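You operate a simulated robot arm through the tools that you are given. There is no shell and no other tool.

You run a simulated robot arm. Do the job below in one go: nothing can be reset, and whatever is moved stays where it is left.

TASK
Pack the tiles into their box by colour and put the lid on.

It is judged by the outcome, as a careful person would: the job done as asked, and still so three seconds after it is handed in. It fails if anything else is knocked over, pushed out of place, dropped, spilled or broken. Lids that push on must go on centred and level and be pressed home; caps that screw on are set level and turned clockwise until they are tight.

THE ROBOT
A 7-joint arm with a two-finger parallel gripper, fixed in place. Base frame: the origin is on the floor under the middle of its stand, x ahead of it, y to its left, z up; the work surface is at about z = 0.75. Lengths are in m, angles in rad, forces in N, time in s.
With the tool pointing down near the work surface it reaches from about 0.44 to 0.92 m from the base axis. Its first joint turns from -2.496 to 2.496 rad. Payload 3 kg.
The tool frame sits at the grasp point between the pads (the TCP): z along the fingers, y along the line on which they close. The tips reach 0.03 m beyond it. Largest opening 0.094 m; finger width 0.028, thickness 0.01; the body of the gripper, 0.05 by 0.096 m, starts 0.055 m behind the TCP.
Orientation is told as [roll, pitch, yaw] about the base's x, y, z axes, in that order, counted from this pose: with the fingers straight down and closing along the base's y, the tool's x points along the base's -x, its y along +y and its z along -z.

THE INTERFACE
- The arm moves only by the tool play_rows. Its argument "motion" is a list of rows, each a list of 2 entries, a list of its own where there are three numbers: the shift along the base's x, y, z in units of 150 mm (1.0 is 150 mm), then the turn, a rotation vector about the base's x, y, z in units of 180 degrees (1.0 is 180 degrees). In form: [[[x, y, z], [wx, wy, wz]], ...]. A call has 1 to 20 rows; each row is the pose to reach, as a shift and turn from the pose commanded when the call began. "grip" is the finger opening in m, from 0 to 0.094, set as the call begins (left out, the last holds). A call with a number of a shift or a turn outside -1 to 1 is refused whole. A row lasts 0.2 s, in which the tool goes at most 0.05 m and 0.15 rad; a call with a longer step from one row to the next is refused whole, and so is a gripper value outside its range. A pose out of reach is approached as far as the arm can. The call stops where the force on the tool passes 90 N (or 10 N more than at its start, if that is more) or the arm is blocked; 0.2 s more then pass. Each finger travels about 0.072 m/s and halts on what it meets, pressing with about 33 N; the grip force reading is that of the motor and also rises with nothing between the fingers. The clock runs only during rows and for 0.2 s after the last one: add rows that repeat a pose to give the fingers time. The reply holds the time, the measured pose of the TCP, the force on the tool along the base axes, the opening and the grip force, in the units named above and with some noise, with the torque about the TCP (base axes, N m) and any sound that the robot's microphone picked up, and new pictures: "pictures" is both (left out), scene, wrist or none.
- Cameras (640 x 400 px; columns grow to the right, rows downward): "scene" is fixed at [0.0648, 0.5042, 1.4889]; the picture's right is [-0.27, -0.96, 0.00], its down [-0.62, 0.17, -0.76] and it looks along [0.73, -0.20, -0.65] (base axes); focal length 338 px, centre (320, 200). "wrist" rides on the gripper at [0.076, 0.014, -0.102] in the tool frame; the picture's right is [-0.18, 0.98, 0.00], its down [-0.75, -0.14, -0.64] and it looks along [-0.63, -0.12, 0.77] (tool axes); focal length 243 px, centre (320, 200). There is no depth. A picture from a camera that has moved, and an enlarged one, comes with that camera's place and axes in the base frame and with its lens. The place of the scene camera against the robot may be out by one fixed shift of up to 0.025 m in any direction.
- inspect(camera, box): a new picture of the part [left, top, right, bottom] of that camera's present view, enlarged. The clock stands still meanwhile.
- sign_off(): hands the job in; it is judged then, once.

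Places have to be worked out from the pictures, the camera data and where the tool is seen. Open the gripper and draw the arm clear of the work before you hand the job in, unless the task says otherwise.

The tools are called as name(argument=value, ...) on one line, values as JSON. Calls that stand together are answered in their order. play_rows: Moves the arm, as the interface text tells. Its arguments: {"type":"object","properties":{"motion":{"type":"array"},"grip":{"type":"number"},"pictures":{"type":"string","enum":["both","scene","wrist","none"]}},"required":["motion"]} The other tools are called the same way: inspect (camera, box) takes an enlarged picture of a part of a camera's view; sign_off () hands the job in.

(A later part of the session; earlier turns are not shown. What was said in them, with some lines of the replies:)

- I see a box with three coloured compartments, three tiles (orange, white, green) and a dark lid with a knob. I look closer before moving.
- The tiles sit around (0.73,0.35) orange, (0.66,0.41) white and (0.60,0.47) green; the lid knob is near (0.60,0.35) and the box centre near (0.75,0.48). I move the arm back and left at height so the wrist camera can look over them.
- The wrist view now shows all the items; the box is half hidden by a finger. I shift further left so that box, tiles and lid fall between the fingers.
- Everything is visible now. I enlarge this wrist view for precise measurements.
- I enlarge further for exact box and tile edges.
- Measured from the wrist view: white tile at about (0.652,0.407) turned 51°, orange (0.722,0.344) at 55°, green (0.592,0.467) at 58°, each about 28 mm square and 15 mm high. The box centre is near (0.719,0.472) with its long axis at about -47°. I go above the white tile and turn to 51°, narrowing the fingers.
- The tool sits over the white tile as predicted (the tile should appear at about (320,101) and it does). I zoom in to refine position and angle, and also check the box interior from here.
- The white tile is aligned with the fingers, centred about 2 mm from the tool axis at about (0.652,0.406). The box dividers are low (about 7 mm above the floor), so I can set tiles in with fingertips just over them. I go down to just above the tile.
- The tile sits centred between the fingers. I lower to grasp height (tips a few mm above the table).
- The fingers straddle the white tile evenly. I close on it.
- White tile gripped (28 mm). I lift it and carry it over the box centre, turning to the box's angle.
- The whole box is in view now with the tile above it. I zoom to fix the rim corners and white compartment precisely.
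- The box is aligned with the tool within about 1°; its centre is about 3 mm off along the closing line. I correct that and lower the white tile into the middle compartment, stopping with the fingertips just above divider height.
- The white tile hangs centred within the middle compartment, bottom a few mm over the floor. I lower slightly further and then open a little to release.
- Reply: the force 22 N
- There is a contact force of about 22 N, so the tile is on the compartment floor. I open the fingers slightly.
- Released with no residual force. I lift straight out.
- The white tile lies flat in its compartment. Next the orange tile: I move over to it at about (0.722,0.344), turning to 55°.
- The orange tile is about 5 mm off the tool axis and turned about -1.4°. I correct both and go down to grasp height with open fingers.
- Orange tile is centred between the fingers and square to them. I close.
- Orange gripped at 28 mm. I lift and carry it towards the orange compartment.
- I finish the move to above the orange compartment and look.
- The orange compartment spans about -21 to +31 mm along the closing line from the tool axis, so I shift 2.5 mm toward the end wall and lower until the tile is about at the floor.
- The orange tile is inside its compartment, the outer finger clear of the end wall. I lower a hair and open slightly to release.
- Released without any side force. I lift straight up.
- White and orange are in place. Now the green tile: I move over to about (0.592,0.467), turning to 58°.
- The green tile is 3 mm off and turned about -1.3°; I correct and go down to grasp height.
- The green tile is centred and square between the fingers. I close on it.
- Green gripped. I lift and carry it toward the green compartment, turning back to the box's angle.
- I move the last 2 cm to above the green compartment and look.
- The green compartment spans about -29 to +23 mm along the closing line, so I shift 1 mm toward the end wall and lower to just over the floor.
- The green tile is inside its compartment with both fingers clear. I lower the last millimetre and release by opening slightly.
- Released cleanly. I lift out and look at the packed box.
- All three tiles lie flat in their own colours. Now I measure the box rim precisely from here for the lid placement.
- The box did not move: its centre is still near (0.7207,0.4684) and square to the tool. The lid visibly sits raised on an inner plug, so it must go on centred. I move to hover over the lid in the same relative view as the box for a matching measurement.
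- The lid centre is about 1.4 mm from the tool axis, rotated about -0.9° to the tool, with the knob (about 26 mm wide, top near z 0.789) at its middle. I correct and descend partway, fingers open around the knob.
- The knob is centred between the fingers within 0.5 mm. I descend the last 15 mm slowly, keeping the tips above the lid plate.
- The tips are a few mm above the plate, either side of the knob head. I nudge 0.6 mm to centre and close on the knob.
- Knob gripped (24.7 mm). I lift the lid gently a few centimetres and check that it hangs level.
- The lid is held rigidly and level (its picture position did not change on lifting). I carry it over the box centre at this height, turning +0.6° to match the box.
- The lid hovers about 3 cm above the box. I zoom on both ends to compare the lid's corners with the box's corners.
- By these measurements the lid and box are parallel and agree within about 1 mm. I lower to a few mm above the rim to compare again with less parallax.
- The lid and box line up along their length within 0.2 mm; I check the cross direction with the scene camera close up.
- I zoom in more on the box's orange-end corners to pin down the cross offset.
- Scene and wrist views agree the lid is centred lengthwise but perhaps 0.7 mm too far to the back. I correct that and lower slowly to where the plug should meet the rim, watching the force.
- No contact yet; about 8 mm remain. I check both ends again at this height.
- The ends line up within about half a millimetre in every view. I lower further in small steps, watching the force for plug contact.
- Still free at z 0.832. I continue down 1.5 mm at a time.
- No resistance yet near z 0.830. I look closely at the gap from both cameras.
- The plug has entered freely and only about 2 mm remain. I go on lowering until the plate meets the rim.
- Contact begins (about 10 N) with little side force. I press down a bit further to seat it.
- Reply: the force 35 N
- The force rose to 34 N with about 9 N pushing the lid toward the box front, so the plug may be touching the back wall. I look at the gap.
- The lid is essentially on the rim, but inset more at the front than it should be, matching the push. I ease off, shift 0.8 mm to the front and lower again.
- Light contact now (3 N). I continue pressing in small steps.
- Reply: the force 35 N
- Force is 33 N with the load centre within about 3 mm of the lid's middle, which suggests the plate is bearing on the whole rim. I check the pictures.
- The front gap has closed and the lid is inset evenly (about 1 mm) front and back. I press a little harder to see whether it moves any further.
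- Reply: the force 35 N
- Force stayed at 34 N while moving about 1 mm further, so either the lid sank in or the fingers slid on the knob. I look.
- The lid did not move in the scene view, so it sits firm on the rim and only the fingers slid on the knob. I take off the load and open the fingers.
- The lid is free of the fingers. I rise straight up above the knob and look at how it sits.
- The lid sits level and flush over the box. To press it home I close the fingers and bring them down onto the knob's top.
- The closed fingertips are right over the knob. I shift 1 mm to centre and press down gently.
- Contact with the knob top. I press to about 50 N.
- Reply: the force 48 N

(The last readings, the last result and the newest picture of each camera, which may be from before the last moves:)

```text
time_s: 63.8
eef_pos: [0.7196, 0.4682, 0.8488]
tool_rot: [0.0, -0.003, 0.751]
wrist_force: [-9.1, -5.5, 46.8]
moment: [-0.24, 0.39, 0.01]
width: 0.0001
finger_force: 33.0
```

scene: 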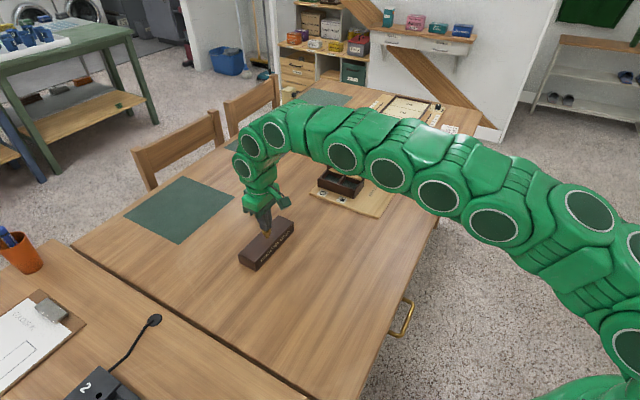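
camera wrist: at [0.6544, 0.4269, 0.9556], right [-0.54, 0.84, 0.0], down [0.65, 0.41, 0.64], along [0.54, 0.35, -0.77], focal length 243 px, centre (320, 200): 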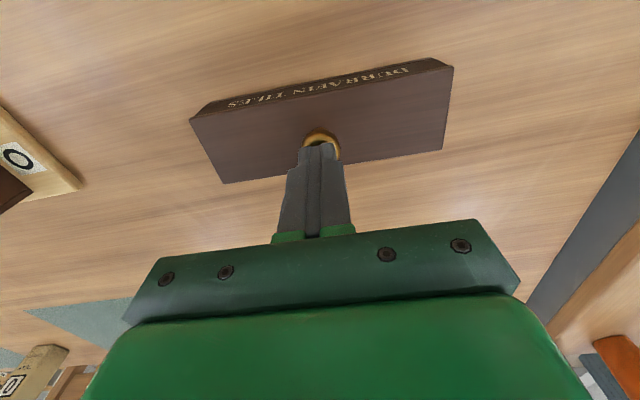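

The lid does not yield (stiffness equals the arm's own), so it is seated. I press once more to about 60 N to be sure, then let off.

play_rows(motion=[[[0, 0, -0.005], [0, 0, 0]], [[0, 0, -0.005], [0, 0, 0]]], pictures="scene")

inspect(camera="scene", box=[234, 244, 262, 270])

inspect(camera="scene", box=[276, 208, 300, 232])

inspect(camera="wrist", box=[180, 50, 470, 190])

```text
time_s: 64.4
eef_pos: [0.7201, 0.4682, 0.848]
tool_rot: [-0.001, -0.007, 0.752]
wrist_force: [-7.6, -4.7, 71.5]
moment: [-0.27, 0.41, -0.01]
width: 0.0
finger_force: 32.7
```

scene: 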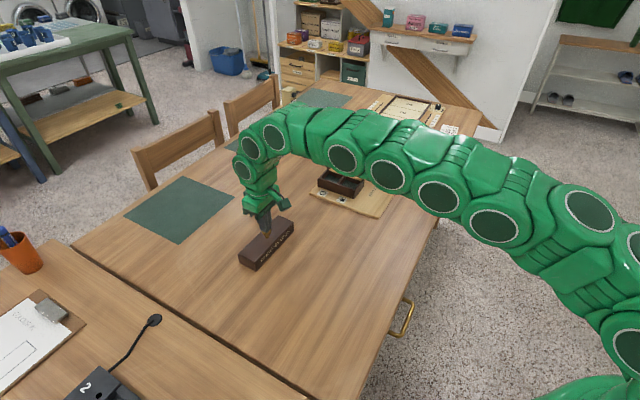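

```text
15.38 times, centred on (248, 257) of scene
camera zoom: at [0.0648, 0.5042, 1.4889], right [-0.27, -0.96, 0.0], down [-0.62, 0.17, -0.76], along [0.73, -0.2, -0.65], focal length 5197 px, centre (1428, -677)
```

zoom: 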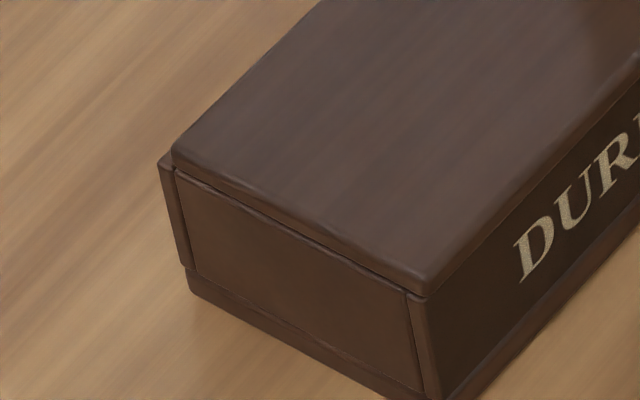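

```text
16.00 times, centred on (288, 220) of scene
camera zoom: at [0.0648, 0.5042, 1.4889], right [-0.27, -0.96, 0.0], down [-0.62, 0.17, -0.76], along [0.73, -0.2, -0.65], focal length 5405 px, centre (832, -120)
```

zoom: 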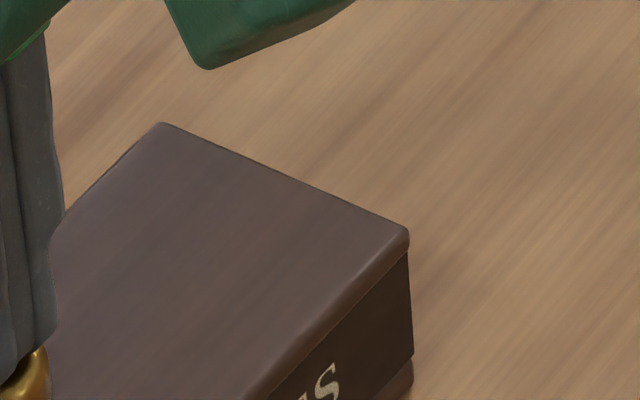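

```text
2.21 times, centred on (325, 120) of wrist
camera zoom: at [0.6535, 0.4276, 0.951], right [-0.54, 0.84, 0.0], down [0.64, 0.41, 0.65], along [0.54, 0.35, -0.76], focal length 535 px, centre (309, 377)
```

zoom: 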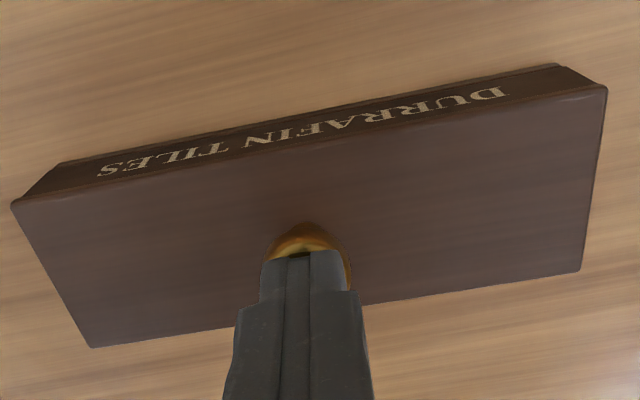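

The lid held firm at 71 N. It seems to have crept slightly toward the front, so I unload, lift clear and measure how centred it is.

play_rows(motion=[[[0, 0, 0.015], [0, 0, 0]], [[0, 0, 0.03], [0, 0, 0]], [[0, 0, 0.15], [0, 0, 0]], [[0, 0, 0.3], [0, 0, 0]], [[0, 0, 0.45], [0, 0, 0]], [[0, 0, 0.6], [0, 0, 0]], [[0, 0, 0.6], [0, 0, 0]]], pictures="both")

inspect(camera="scene", box=[234, 244, 262, 270])

inspect(camera="scene", box=[276, 208, 300, 232])

inspect(camera="wrist", box=[220, 70, 290, 150])

inspect(camera="wrist", box=[360, 40, 430, 130])

```text
time_s: 66.0
eef_pos: [0.7192, 0.4685, 0.9375]
tool_rot: [-0.001, 0.002, 0.755]
wrist_force: [-0.5, 0.1, 0.1]
moment: [-0.01, 0.0, -0.01]
width: 0.0002
finger_force: 32.8
camera wrist: at [0.6539, 0.4281, 1.0397], right [-0.54, 0.84, 0.0], down [0.65, 0.41, 0.64], along [0.54, 0.35, -0.77], focal length 243 px, centre (320, 200)
```

scene: 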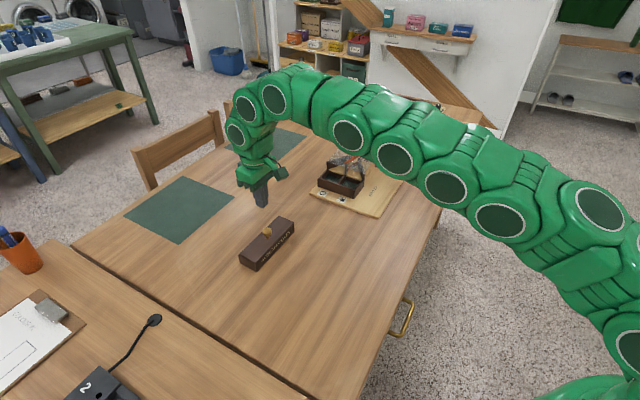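
wrist: 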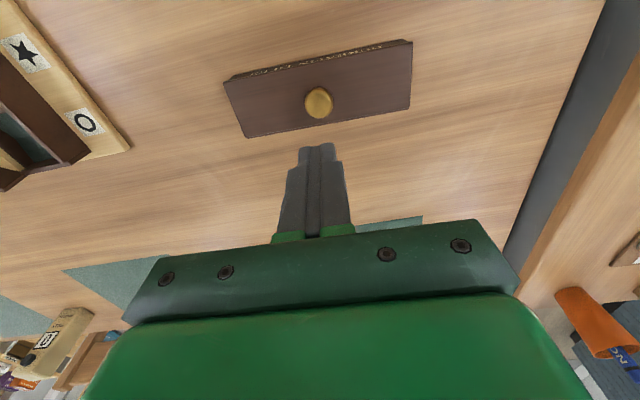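

```text
15.38 times, centred on (248, 257) of scene
camera zoom: at [0.0648, 0.5042, 1.4889], right [-0.27, -0.96, 0.0], down [-0.62, 0.17, -0.76], along [0.73, -0.2, -0.65], focal length 5197 px, centre (1428, -677)
```

zoom: 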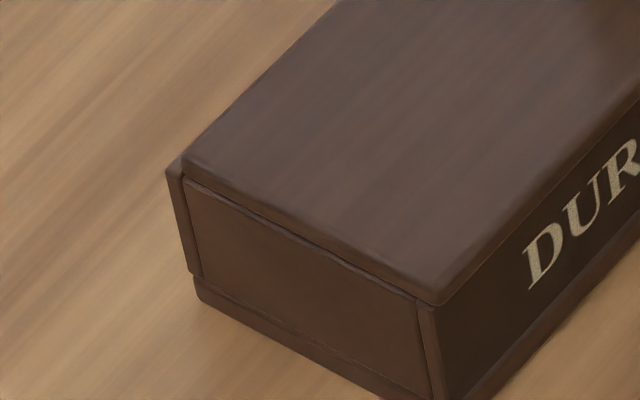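

```text
16.00 times, centred on (288, 220) of scene
camera zoom: at [0.0648, 0.5042, 1.4889], right [-0.27, -0.96, 0.0], down [-0.62, 0.17, -0.76], along [0.73, -0.2, -0.65], focal length 5405 px, centre (832, -120)
```

zoom: 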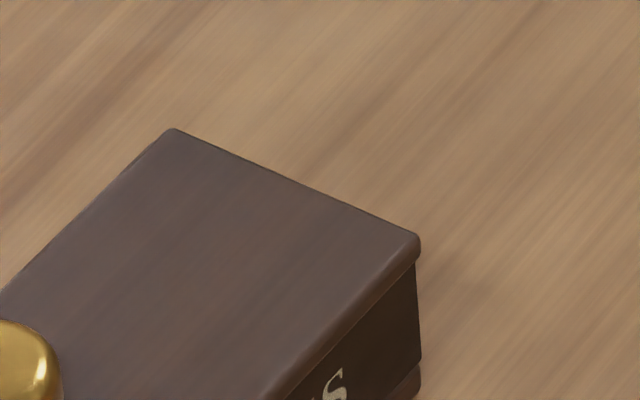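

```text
5.00 times, centred on (255, 110) of wrist
camera zoom: at [0.6539, 0.4281, 1.0397], right [-0.54, 0.84, 0.0], down [0.65, 0.41, 0.64], along [0.54, 0.35, -0.77], focal length 1213 px, centre (645, 650)
```

zoom: 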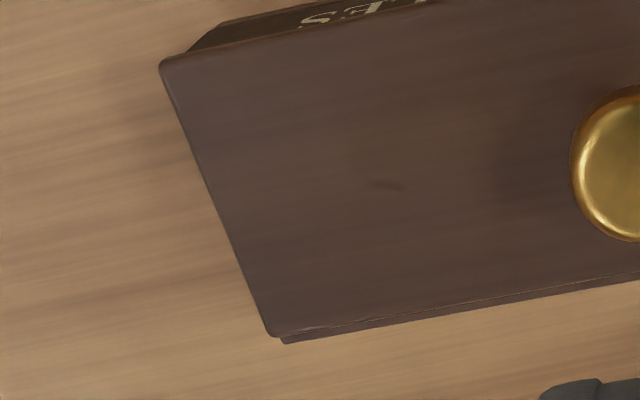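

```text
4.44 times, centred on (395, 85) of wrist
camera zoom: at [0.6539, 0.4281, 1.0397], right [-0.54, 0.84, 0.0], down [0.65, 0.41, 0.64], along [0.54, 0.35, -0.77], focal length 1078 px, centre (-13, 711)
```

zoom: 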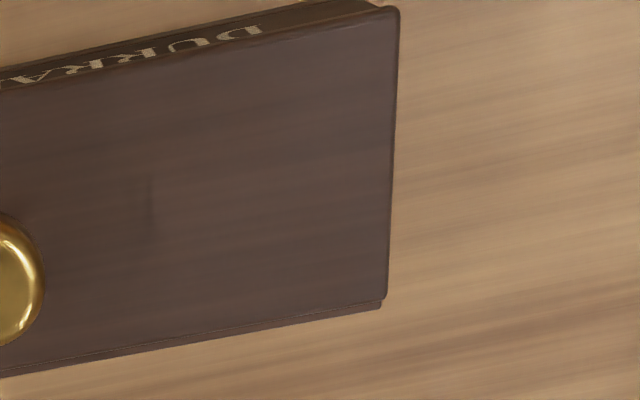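

Pressing and lifting off the knob's top dragged box and lid about 2.5 mm together and slid the lid about 2 mm toward the front relative to the box, so it is no longer well centred. I regrip the knob to recentre it: open, align over the knob and descend partway.

play_rows(motion=[[[-0.0153, -0.0167, 0], [0, 0, 0]], [[-0.0153, -0.0167, 0], [0, 0, 0]], [[-0.0153, -0.0167, -0.1], [0, 0, 0]], [[-0.0153, -0.0167, -0.25], [0, 0, 0]], [[-0.0153, -0.0167, -0.4], [0, 0, 0]], [[-0.0153, -0.0167, -0.55], [0, 0, 0]], [[-0.0153, -0.0167, -0.62], [0, 0, 0]], [[-0.0153, -0.0167, -0.62], [0, 0, 0]]], grip=0.055, pictures="both")

inspect(camera="wrist", box=[220, 100, 420, 225])

inspect(camera="scene", box=[232, 205, 300, 272])

```text
time_s: 67.8
eef_pos: [0.7159, 0.465, 0.8435]
tool_rot: [0.001, -0.001, 0.752]
wrist_force: [-0.2, 0.4, -0.1]
moment: [-0.01, -0.03, -0.02]
width: 0.055
finger_force: 0.0
camera wrist: at [0.6512, 0.4256, 0.9459], right [-0.54, 0.84, 0.0], down [0.65, 0.41, 0.64], along [0.54, 0.35, -0.77], focal length 243 px, centre (320, 200)
```

scene: 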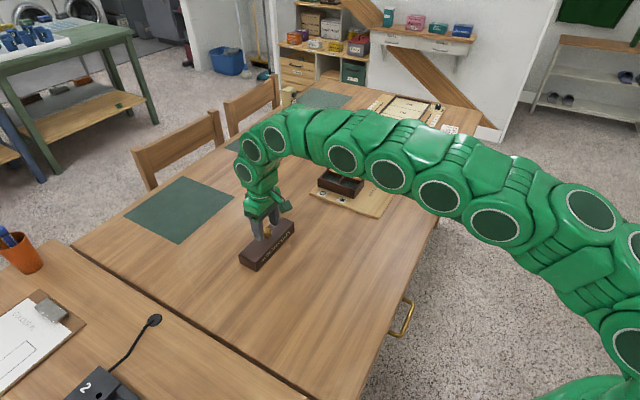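
wrist: 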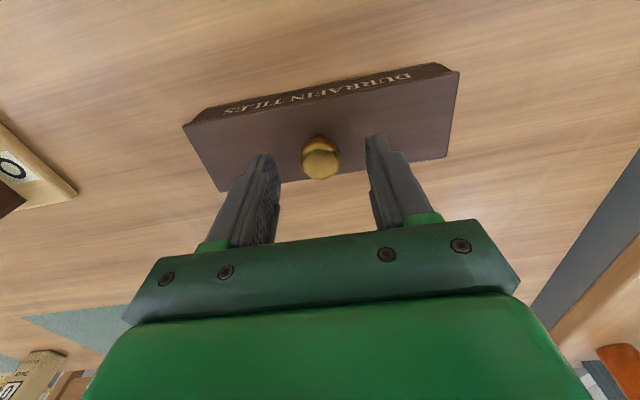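

```text
3.20 times, centred on (320, 162) of wrist
camera zoom: at [0.6512, 0.4256, 0.9459], right [-0.54, 0.84, 0.0], down [0.65, 0.41, 0.64], along [0.54, 0.35, -0.77], focal length 776 px, centre (320, 320)
```

zoom: 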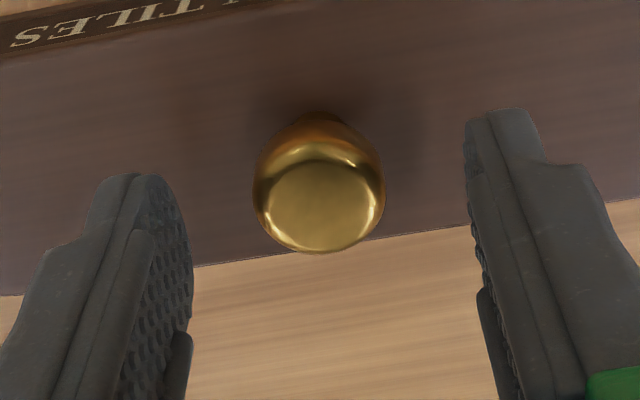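

```text
5.97 times, centred on (266, 238) of scene
camera zoom: at [0.0648, 0.5042, 1.4889], right [-0.27, -0.96, 0.0], down [-0.62, 0.17, -0.76], along [0.73, -0.2, -0.65], focal length 2017 px, centre (642, -30)
```

zoom: 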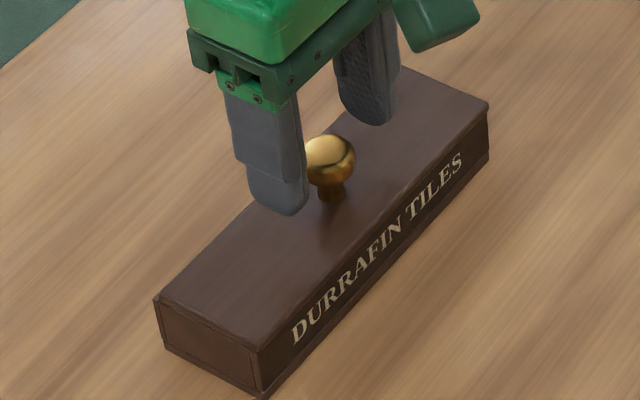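

The knob is centred between the fingers just as at the first pickup. I descend and close on it.

play_rows(motion=[[[0, 0, -0.03], [0, 0, 0]], [[0, 0, -0.06], [0, 0, 0]], [[0, 0, -0.09], [0, 0, 0]], [[0, 0, -0.09], [0, 0, 0]]], pictures="none")

play_rows(motion=[[[0, 0, 0], [0, 0, 0]], [[0, 0, 0], [0, 0, 0]], [[0, 0, 0], [0, 0, 0]], [[0, 0, 0], [0, 0, 0]]], grip=0.012, pictures="wrist")

```text
time_s: 68.8
eef_pos: [0.7176, 0.4653, 0.8311]
tool_rot: [-0.001, -0.001, 0.752]
wrist_force: [-0.4, -0.2, 0.1]
moment: [0.04, -0.02, 0.0]
width: 0.055
finger_force: 0.0
```

```text
time_s: 69.8
eef_pos: [0.7174, 0.4657, 0.8297]
tool_rot: [0.0, 0.002, 0.752]
wrist_force: [1.6, -0.3, -0.2]
moment: [0.06, -0.06, -0.04]
width: 0.0245
finger_force: 32.9
camera wrist: at [0.6513, 0.4252, 0.9322], right [-0.54, 0.84, 0.0], down [0.65, 0.41, 0.64], along [0.54, 0.35, -0.77], focal length 243 px, centre (320, 200)
```

wrist: 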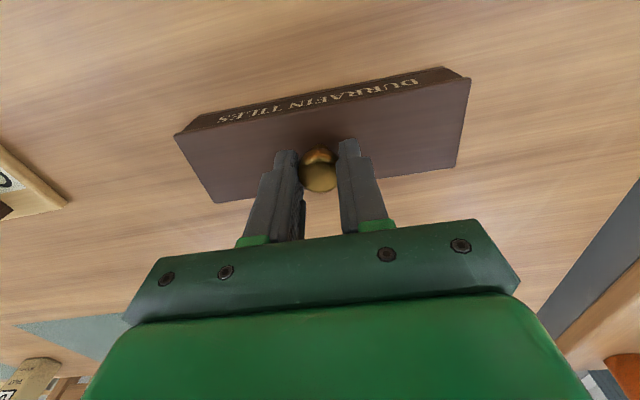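

Knob regripped. I lift the lid about 10 mm and compare lid and box corners again.

play_rows(motion=[[[0, 0, 0.02], [0, 0, 0]], [[0, 0, 0.04], [0, 0, 0]], [[0, 0, 0.07], [0, 0, 0]], [[0, 0, 0.07], [0, 0, 0]]], pictures="both")

inspect(camera="wrist", box=[164, 95, 228, 145])

inspect(camera="wrist", box=[418, 50, 482, 100])

inspect(camera="scene", box=[234, 244, 262, 270])

inspect(camera="scene", box=[276, 208, 300, 232])

```text
time_s: 70.8
eef_pos: [0.7168, 0.4647, 0.841]
tool_rot: [-0.001, -0.001, 0.753]
wrist_force: [-0.7, 1.0, -0.9]
moment: [0.01, 0.0, 0.0]
width: 0.0244
finger_force: 33.0
camera wrist: at [0.6512, 0.4252, 0.943], right [-0.54, 0.84, 0.0], down [0.65, 0.41, 0.64], along [0.54, 0.35, -0.77], focal length 243 px, centre (320, 200)
```

scene: 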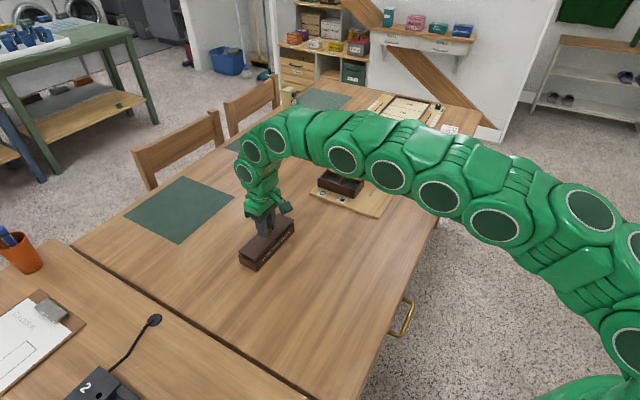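
wrist: 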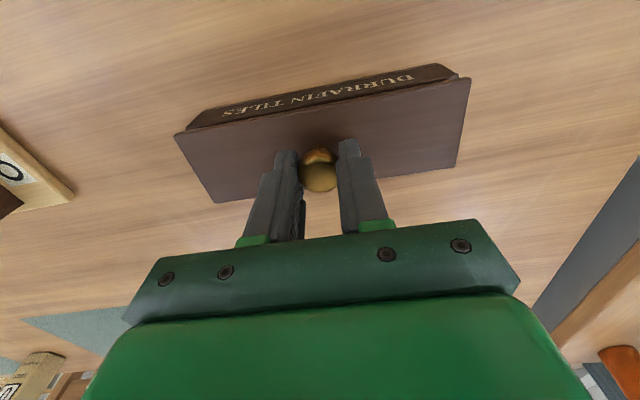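

```text
8.00 times, centred on (196, 120) of wrist
camera zoom: at [0.6512, 0.4252, 0.943], right [-0.54, 0.84, 0.0], down [0.65, 0.41, 0.64], along [0.54, 0.35, -0.77], focal length 1941 px, centre (1312, 840)
```

zoom: 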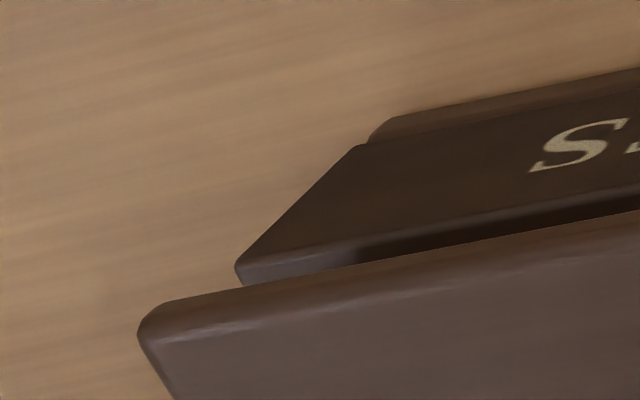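

```text
8.00 times, centred on (450, 75) of wrist
camera zoom: at [0.6512, 0.4252, 0.943], right [-0.54, 0.84, 0.0], down [0.65, 0.41, 0.64], along [0.54, 0.35, -0.77], focal length 1941 px, centre (-720, 1200)
```

zoom: 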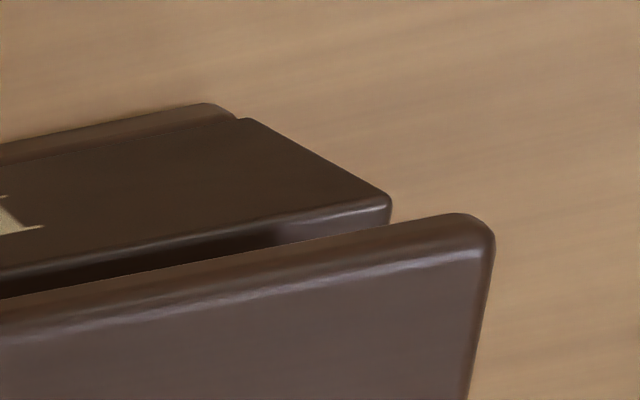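

```text
15.38 times, centred on (248, 257) of scene
camera zoom: at [0.0648, 0.5042, 1.4889], right [-0.27, -0.96, 0.0], down [-0.62, 0.17, -0.76], along [0.73, -0.2, -0.65], focal length 5197 px, centre (1428, -677)
```

zoom: 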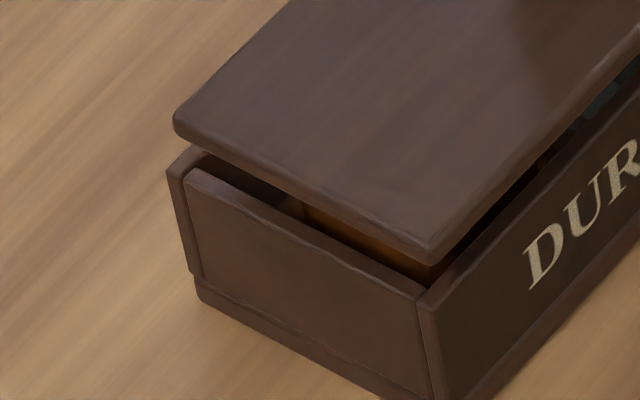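

```text
16.00 times, centred on (288, 220) of scene
camera zoom: at [0.0648, 0.5042, 1.4889], right [-0.27, -0.96, 0.0], down [-0.62, 0.17, -0.76], along [0.73, -0.2, -0.65], focal length 5405 px, centre (832, -120)
```

zoom: 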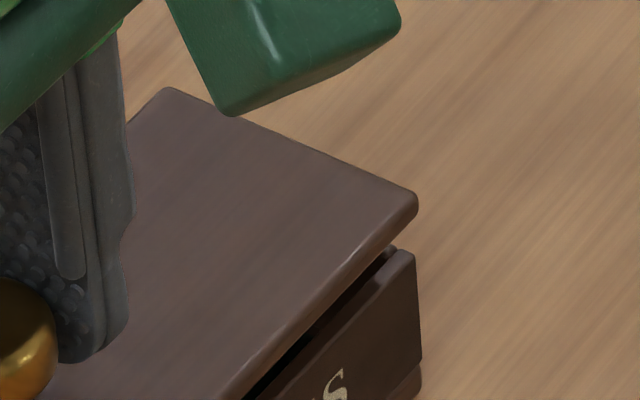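

Both cameras agree: the lid needs to go about 2.1 mm toward the back, with +0.2° turn. I make that correction and check again.

play_rows(motion=[[[0.005, 0.0048, 0], [0, 0, 0.0006]], [[0.0102, 0.0096, 0], [0, 0, 0.0011]], [[0.0102, 0.0096, -0.03], [0, 0, 0.0011]], [[0.0102, 0.0096, -0.05], [0, 0, 0.0011]], [[0.0102, 0.0096, -0.05], [0, 0, 0.0011]]], pictures="none")

inspect(camera="wrist", box=[164, 95, 228, 145])

inspect(camera="wrist", box=[418, 50, 482, 100])

inspect(camera="scene", box=[234, 244, 262, 270])

inspect(camera="scene", box=[276, 208, 300, 232])

```text
time_s: 72.0
eef_pos: [0.7198, 0.4665, 0.8333]
tool_rot: [0.0, 0.0, 0.755]
wrist_force: [0.4, -0.5, -1.4]
moment: [0.03, 0.0, 0.0]
width: 0.0244
finger_force: 33.0
```

```text
8.00 times, centred on (196, 120) of wrist
camera zoom: at [0.653, 0.4267, 0.9354], right [-0.54, 0.84, 0.0], down [0.64, 0.41, 0.64], along [0.54, 0.35, -0.77], focal length 1941 px, centre (1312, 840)
```

zoom: 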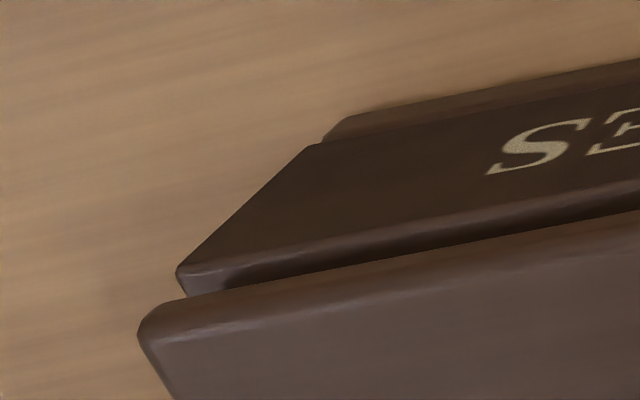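

```text
8.00 times, centred on (450, 75) of wrist
camera zoom: at [0.653, 0.4267, 0.9354], right [-0.54, 0.84, 0.0], down [0.64, 0.41, 0.64], along [0.54, 0.35, -0.77], focal length 1941 px, centre (-720, 1200)
```

zoom: 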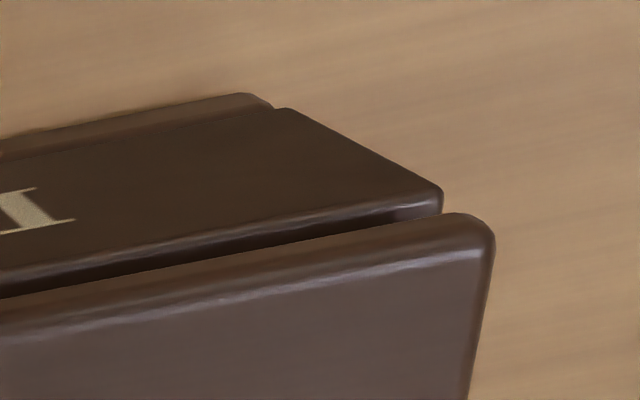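

```text
15.38 times, centred on (248, 257) of scene
camera zoom: at [0.0648, 0.5042, 1.4889], right [-0.27, -0.96, 0.0], down [-0.62, 0.17, -0.76], along [0.73, -0.2, -0.65], focal length 5197 px, centre (1428, -677)
```

zoom: 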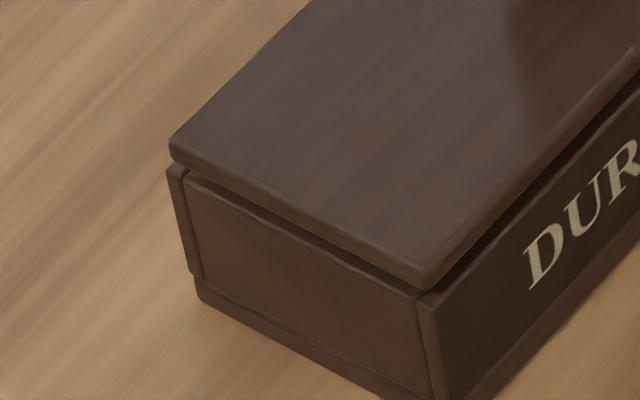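

```text
16.00 times, centred on (288, 220) of scene
camera zoom: at [0.0648, 0.5042, 1.4889], right [-0.27, -0.96, 0.0], down [-0.62, 0.17, -0.76], along [0.73, -0.2, -0.65], focal length 5405 px, centre (832, -120)
```

zoom: 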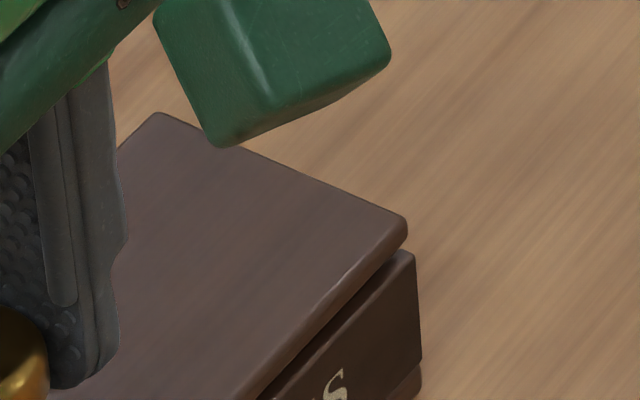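

Now front inset is about 1.4 mm and back about 1.6 mm, with the ends even: centred. I lower it onto the rim.

play_rows(motion=[[[0, 0, -0.008], [0, 0, 0]], [[0, 0, -0.016], [0, 0, 0]], [[0, 0, -0.024], [0, 0, 0]], [[0, 0, -0.028], [0, 0, 0]], [[0, 0, -0.028], [0, 0, 0]]], pictures="none")

```text
time_s: 73.2
eef_pos: [0.719, 0.4677, 0.8309]
tool_rot: [-0.001, -0.003, 0.757]
wrist_force: [-4.4, -3.8, 17.2]
moment: [-0.15, 0.18, 0.03]
width: 0.0242
finger_force: 33.3
```

Contact at 17 N. I check the gap at each end.

inspect(camera="wrist", box=[164, 95, 228, 145])

inspect(camera="wrist", box=[418, 50, 482, 100])

inspect(camera="scene", box=[234, 244, 262, 270])

inspect(camera="scene", box=[276, 208, 300, 232])

```text
8.00 times, centred on (196, 120) of wrist
camera zoom: at [0.6529, 0.4266, 0.932], right [-0.54, 0.84, 0.0], down [0.64, 0.41, 0.64], along [0.54, 0.35, -0.77], focal length 1941 px, centre (1312, 840)
```

zoom: 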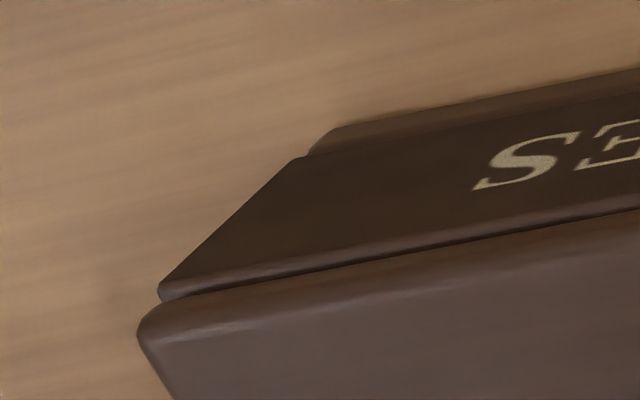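

```text
8.00 times, centred on (450, 75) of wrist
camera zoom: at [0.6529, 0.4266, 0.932], right [-0.54, 0.84, 0.0], down [0.64, 0.41, 0.64], along [0.54, 0.35, -0.77], focal length 1941 px, centre (-720, 1200)
```

zoom: 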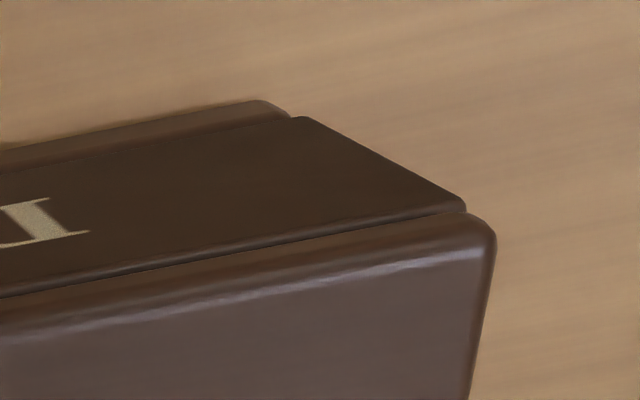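

```text
15.38 times, centred on (248, 257) of scene
camera zoom: at [0.0648, 0.5042, 1.4889], right [-0.27, -0.96, 0.0], down [-0.62, 0.17, -0.76], along [0.73, -0.2, -0.65], focal length 5197 px, centre (1428, -677)
```

zoom: 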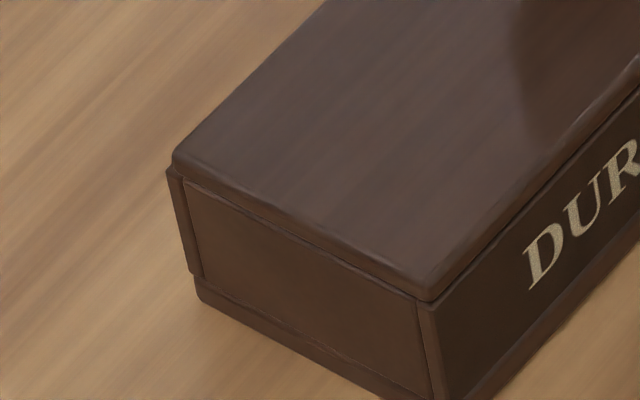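

```text
16.00 times, centred on (288, 220) of scene
camera zoom: at [0.0648, 0.5042, 1.4889], right [-0.27, -0.96, 0.0], down [-0.62, 0.17, -0.76], along [0.73, -0.2, -0.65], focal length 5405 px, centre (832, -120)
```

zoom: 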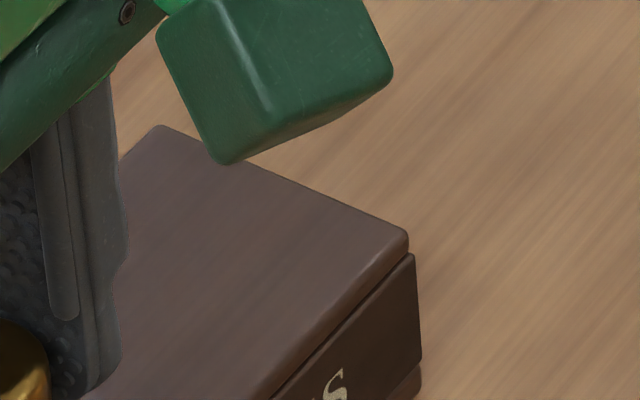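

The lid is on the rim with an even inset all round. I press it home to about 35 N through the knob grip.

play_rows(motion=[[[0, 0, -0.004], [0, 0, 0]], [[0, 0, -0.007], [0, 0, 0]], [[0, 0, -0.007], [0, 0, 0]]], pictures="none")

```text
time_s: 74.0
eef_pos: [0.7188, 0.4683, 0.8295]
tool_rot: [0.001, -0.002, 0.757]
wrist_force: [-2.1, -1.7, 35.8]
moment: [0.05, -0.03, 0.05]
width: 0.0242
finger_force: 33.3
```

35.8 N straight down with almost no side force or moment: seated level. I unload gradually and then open the fingers.

play_rows(motion=[[[0, 0, 0.004], [0, 0, 0]], [[0, 0, 0.008], [0, 0, 0]], [[0, 0, 0.011], [0, 0, 0]], [[0, 0, 0.011], [0, 0, 0]]], pictures="none")

```text
time_s: 75.0
eef_pos: [0.7179, 0.4672, 0.829]
tool_rot: [-0.001, 0.001, 0.757]
wrist_force: [5.4, 3.6, 15.6]
moment: [0.26, -0.32, 0.02]
width: 0.0243
finger_force: 32.6
```

A little side load remains as the arm relaxes. I null it with a small back shift and slight rise before opening.

play_rows(motion=[[[0.0014, 0.0014, 0.002], [0, 0, 0]], [[0.0018, 0.0017, 0.004], [0, 0, 0]], [[0.0018, 0.0017, 0.004], [0, 0, 0]]], pictures="none")

```text
time_s: 75.8
eef_pos: [0.7185, 0.4672, 0.8295]
tool_rot: [0.001, 0.002, 0.759]
wrist_force: [-2.2, -1.1, 4.7]
moment: [-0.09, 0.1, -0.01]
width: 0.0245
finger_force: 32.8
```

Only about 5 N remains with negligible side force. I open the fingers.

play_rows(motion=[[[0, 0, 0], [0, 0, 0]], [[0, 0, 0], [0, 0, 0]], [[0, 0, 0], [0, 0, 0]], [[0, 0, 0], [0, 0, 0]]], grip=0.055, pictures="none")

play_rows(motion=[[[0, 0, 0.06], [0, 0, 0]], [[0, 0, 0.18], [0, 0, 0]], [[0, 0, 0.35], [0, 0, 0]], [[0, 0, 0.55], [0, 0, 0]], [[0, 0, 0.72], [0, 0, 0]], [[0, 0, 0.72], [0, 0, 0]]], pictures="both")

inspect(camera="wrist", box=[220, 70, 290, 150])

inspect(camera="wrist", box=[360, 40, 430, 130])

inspect(camera="scene", box=[234, 244, 262, 270])

inspect(camera="scene", box=[276, 208, 300, 232])

```text
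time_s: 76.8
eef_pos: [0.7193, 0.4673, 0.8308]
tool_rot: [-0.001, -0.001, 0.755]
wrist_force: [0.3, -0.2, -0.4]
moment: [0.04, 0.03, 0.02]
width: 0.0546
finger_force: 0.1
```

```text
time_s: 78.2
eef_pos: [0.7185, 0.4676, 0.9365]
tool_rot: [0.002, 0.001, 0.758]
wrist_force: [0.3, 0.1, 0.4]
moment: [0.02, -0.04, 0.02]
width: 0.0552
finger_force: 0.1
camera wrist: at [0.6532, 0.4276, 1.0396], right [-0.54, 0.84, 0.0], down [0.64, 0.42, 0.64], along [0.54, 0.35, -0.77], focal length 243 px, centre (320, 200)
```

scene: 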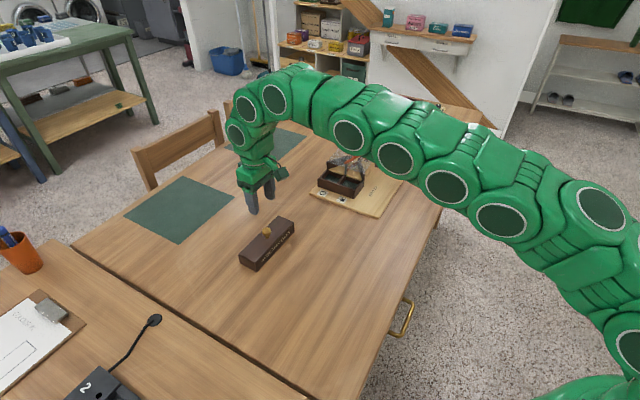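
wrist: 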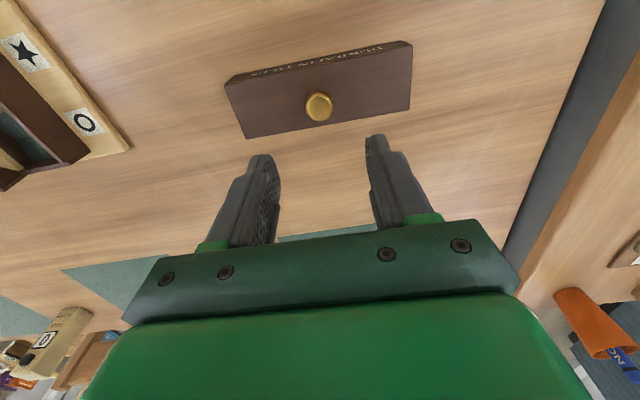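

```text
5.00 times, centred on (255, 110) of wrist
camera zoom: at [0.6532, 0.4276, 1.0396], right [-0.54, 0.84, 0.0], down [0.64, 0.42, 0.64], along [0.54, 0.35, -0.77], focal length 1213 px, centre (645, 650)
```

zoom: 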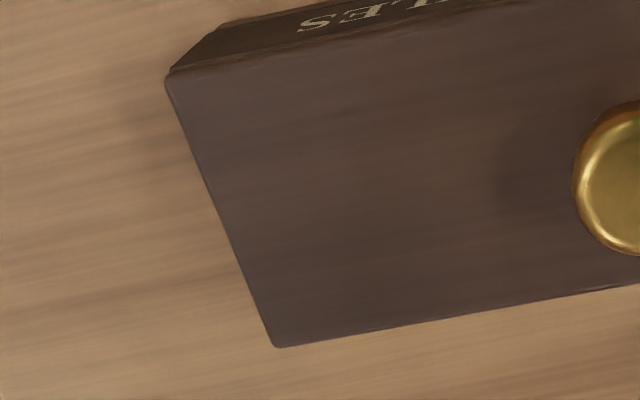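

```text
4.44 times, centred on (395, 85) of wrist
camera zoom: at [0.6532, 0.4276, 1.0396], right [-0.54, 0.84, 0.0], down [0.64, 0.42, 0.64], along [0.54, 0.35, -0.77], focal length 1078 px, centre (-13, 711)
```

zoom: 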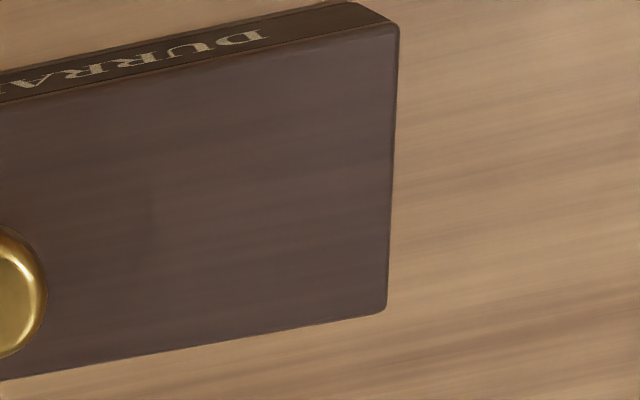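

```text
15.38 times, centred on (248, 257) of scene
camera zoom: at [0.0648, 0.5042, 1.4889], right [-0.27, -0.96, 0.0], down [-0.62, 0.17, -0.76], along [0.73, -0.2, -0.65], focal length 5197 px, centre (1428, -677)
```

zoom: 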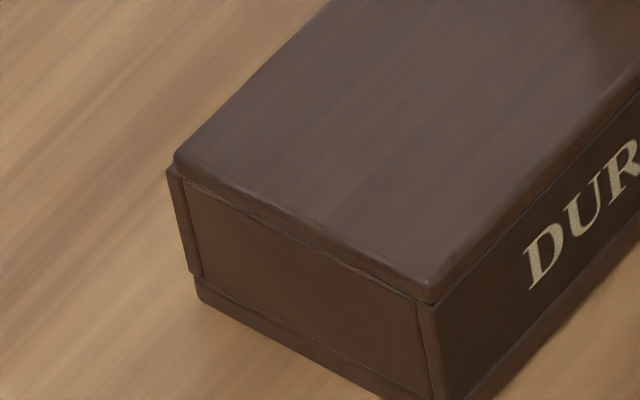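

```text
16.00 times, centred on (288, 220) of scene
camera zoom: at [0.0648, 0.5042, 1.4889], right [-0.27, -0.96, 0.0], down [-0.62, 0.17, -0.76], along [0.73, -0.2, -0.65], focal length 5405 px, centre (832, -120)
```

zoom: 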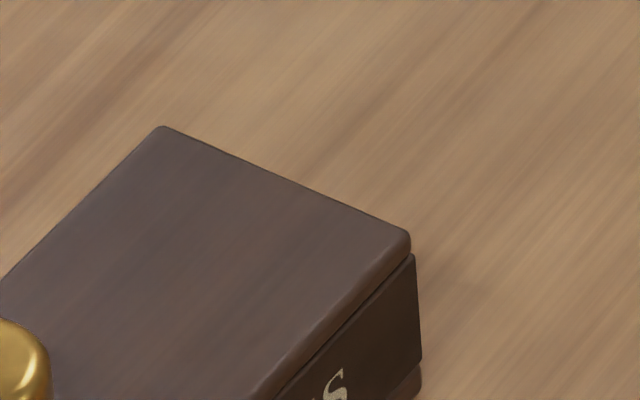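

The lid now covers the box evenly, level with no visible gap, and the box has stayed put. I draw the arm up and back clear of the work.

play_rows(motion=[[[0, 0, 0.2], [0, 0, 0]], [[0, 0, 0.4], [0, 0, 0]], [[0, 0, 0.6], [0, 0, 0]], [[-0.18, -0.18, 0.62], [0, 0, 0]], [[-0.36, -0.36, 0.62], [0, 0, 0]], [[-0.54, -0.54, 0.62], [0, 0, 0]], [[-0.72, -0.72, 0.62], [0, 0, 0]], [[-0.9, -0.9, 0.62], [0, 0, 0]], [[-0.9, -0.9, 0.62], [0, 0, 0]], [[-0.9, -0.9, 0.62], [0, 0, 0]]], pictures="both")

inspect(camera="scene", box=[226, 200, 310, 280])

inspect(camera="wrist", box=[240, 120, 400, 220])

```text
time_s: 80.4
eef_pos: [0.5831, 0.3317, 1.0305]
tool_rot: [0.0, -0.001, 0.758]
wrist_force: [0.4, 0.2, 0.7]
moment: [-0.03, 0.01, -0.01]
width: 0.055
finger_force: 0.0
camera wrist: at [0.5177, 0.2913, 1.1335], right [-0.54, 0.84, 0.0], down [0.65, 0.41, 0.64], along [0.54, 0.35, -0.77], focal length 243 px, centre (320, 200)
```

scene: 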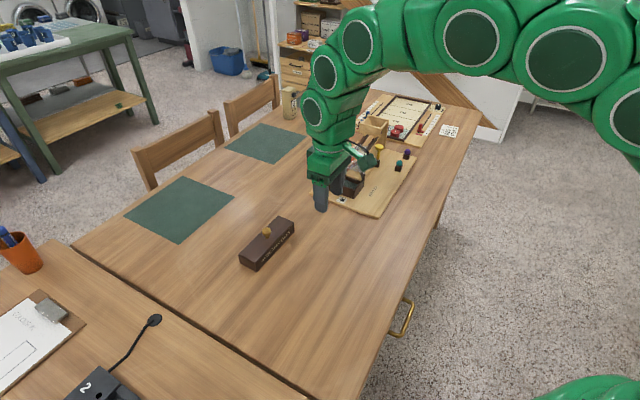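
wrist: 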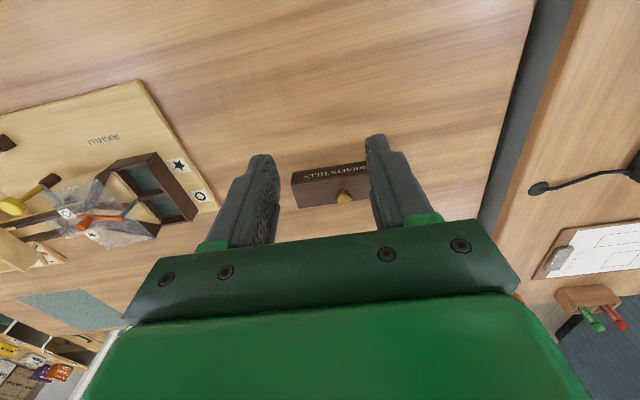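

```text
5.00 times, centred on (268, 240) of scene
camera zoom: at [0.0648, 0.5042, 1.4889], right [-0.27, -0.96, 0.0], down [-0.62, 0.17, -0.76], along [0.73, -0.2, -0.65], focal length 1689 px, centre (580, 0)
```

zoom: 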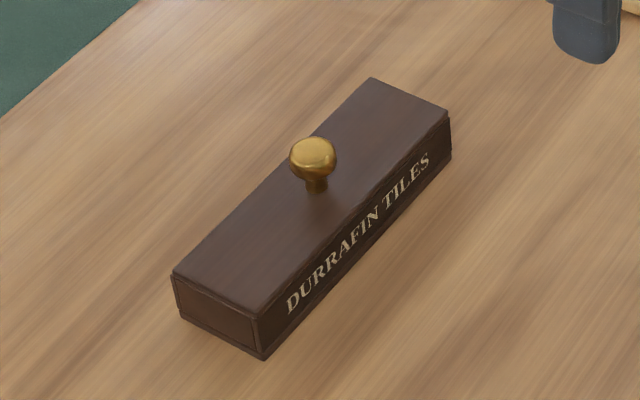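

```text
4.00 times, centred on (320, 170) of wrist
camera zoom: at [0.5177, 0.2913, 1.1335], right [-0.54, 0.84, 0.0], down [0.65, 0.41, 0.64], along [0.54, 0.35, -0.77], focal length 970 px, centre (320, 320)
```

zoom: 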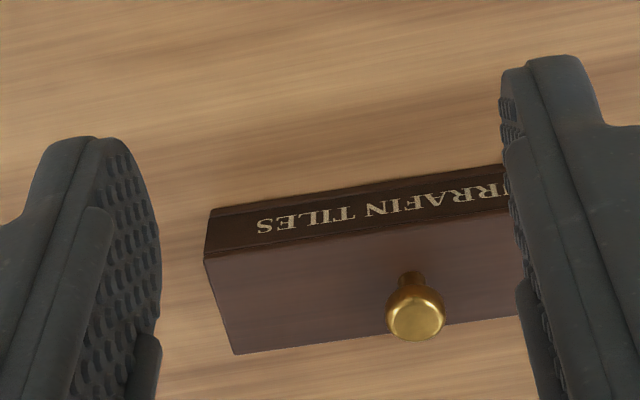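

The box is closed with the lid centred and level, the tiles are inside by colour, and nothing else on the table has been disturbed. The gripper is open and the arm is clear, so I hand the job in.

sign_off()

```text
The job is handed in.
```

I packed the three tiles into their matching compartments (white in the middle, orange and green at the ends), put the lid on, and handed the job in.

- **Lid:** It is level, with no visible gap, and about half a millimetre off centre by my camera estimates. I pressed it home twice: about 71 N on top of the knob, then about 36 N through the knob grip after recentring.
- **Recentring:** When I lifted off after that first press, the box and lid were dragged about 2.5 mm across the table. The lid also slid about 2 mm toward the front of the box. I regripped the knob, recentred the lid and released it without dragging it again. I left the box about 2.5 mm from its original spot.
- **Everything else:** Nothing else on the table looks moved in the last pictures. The gripper is open and the arm is clear of the work.
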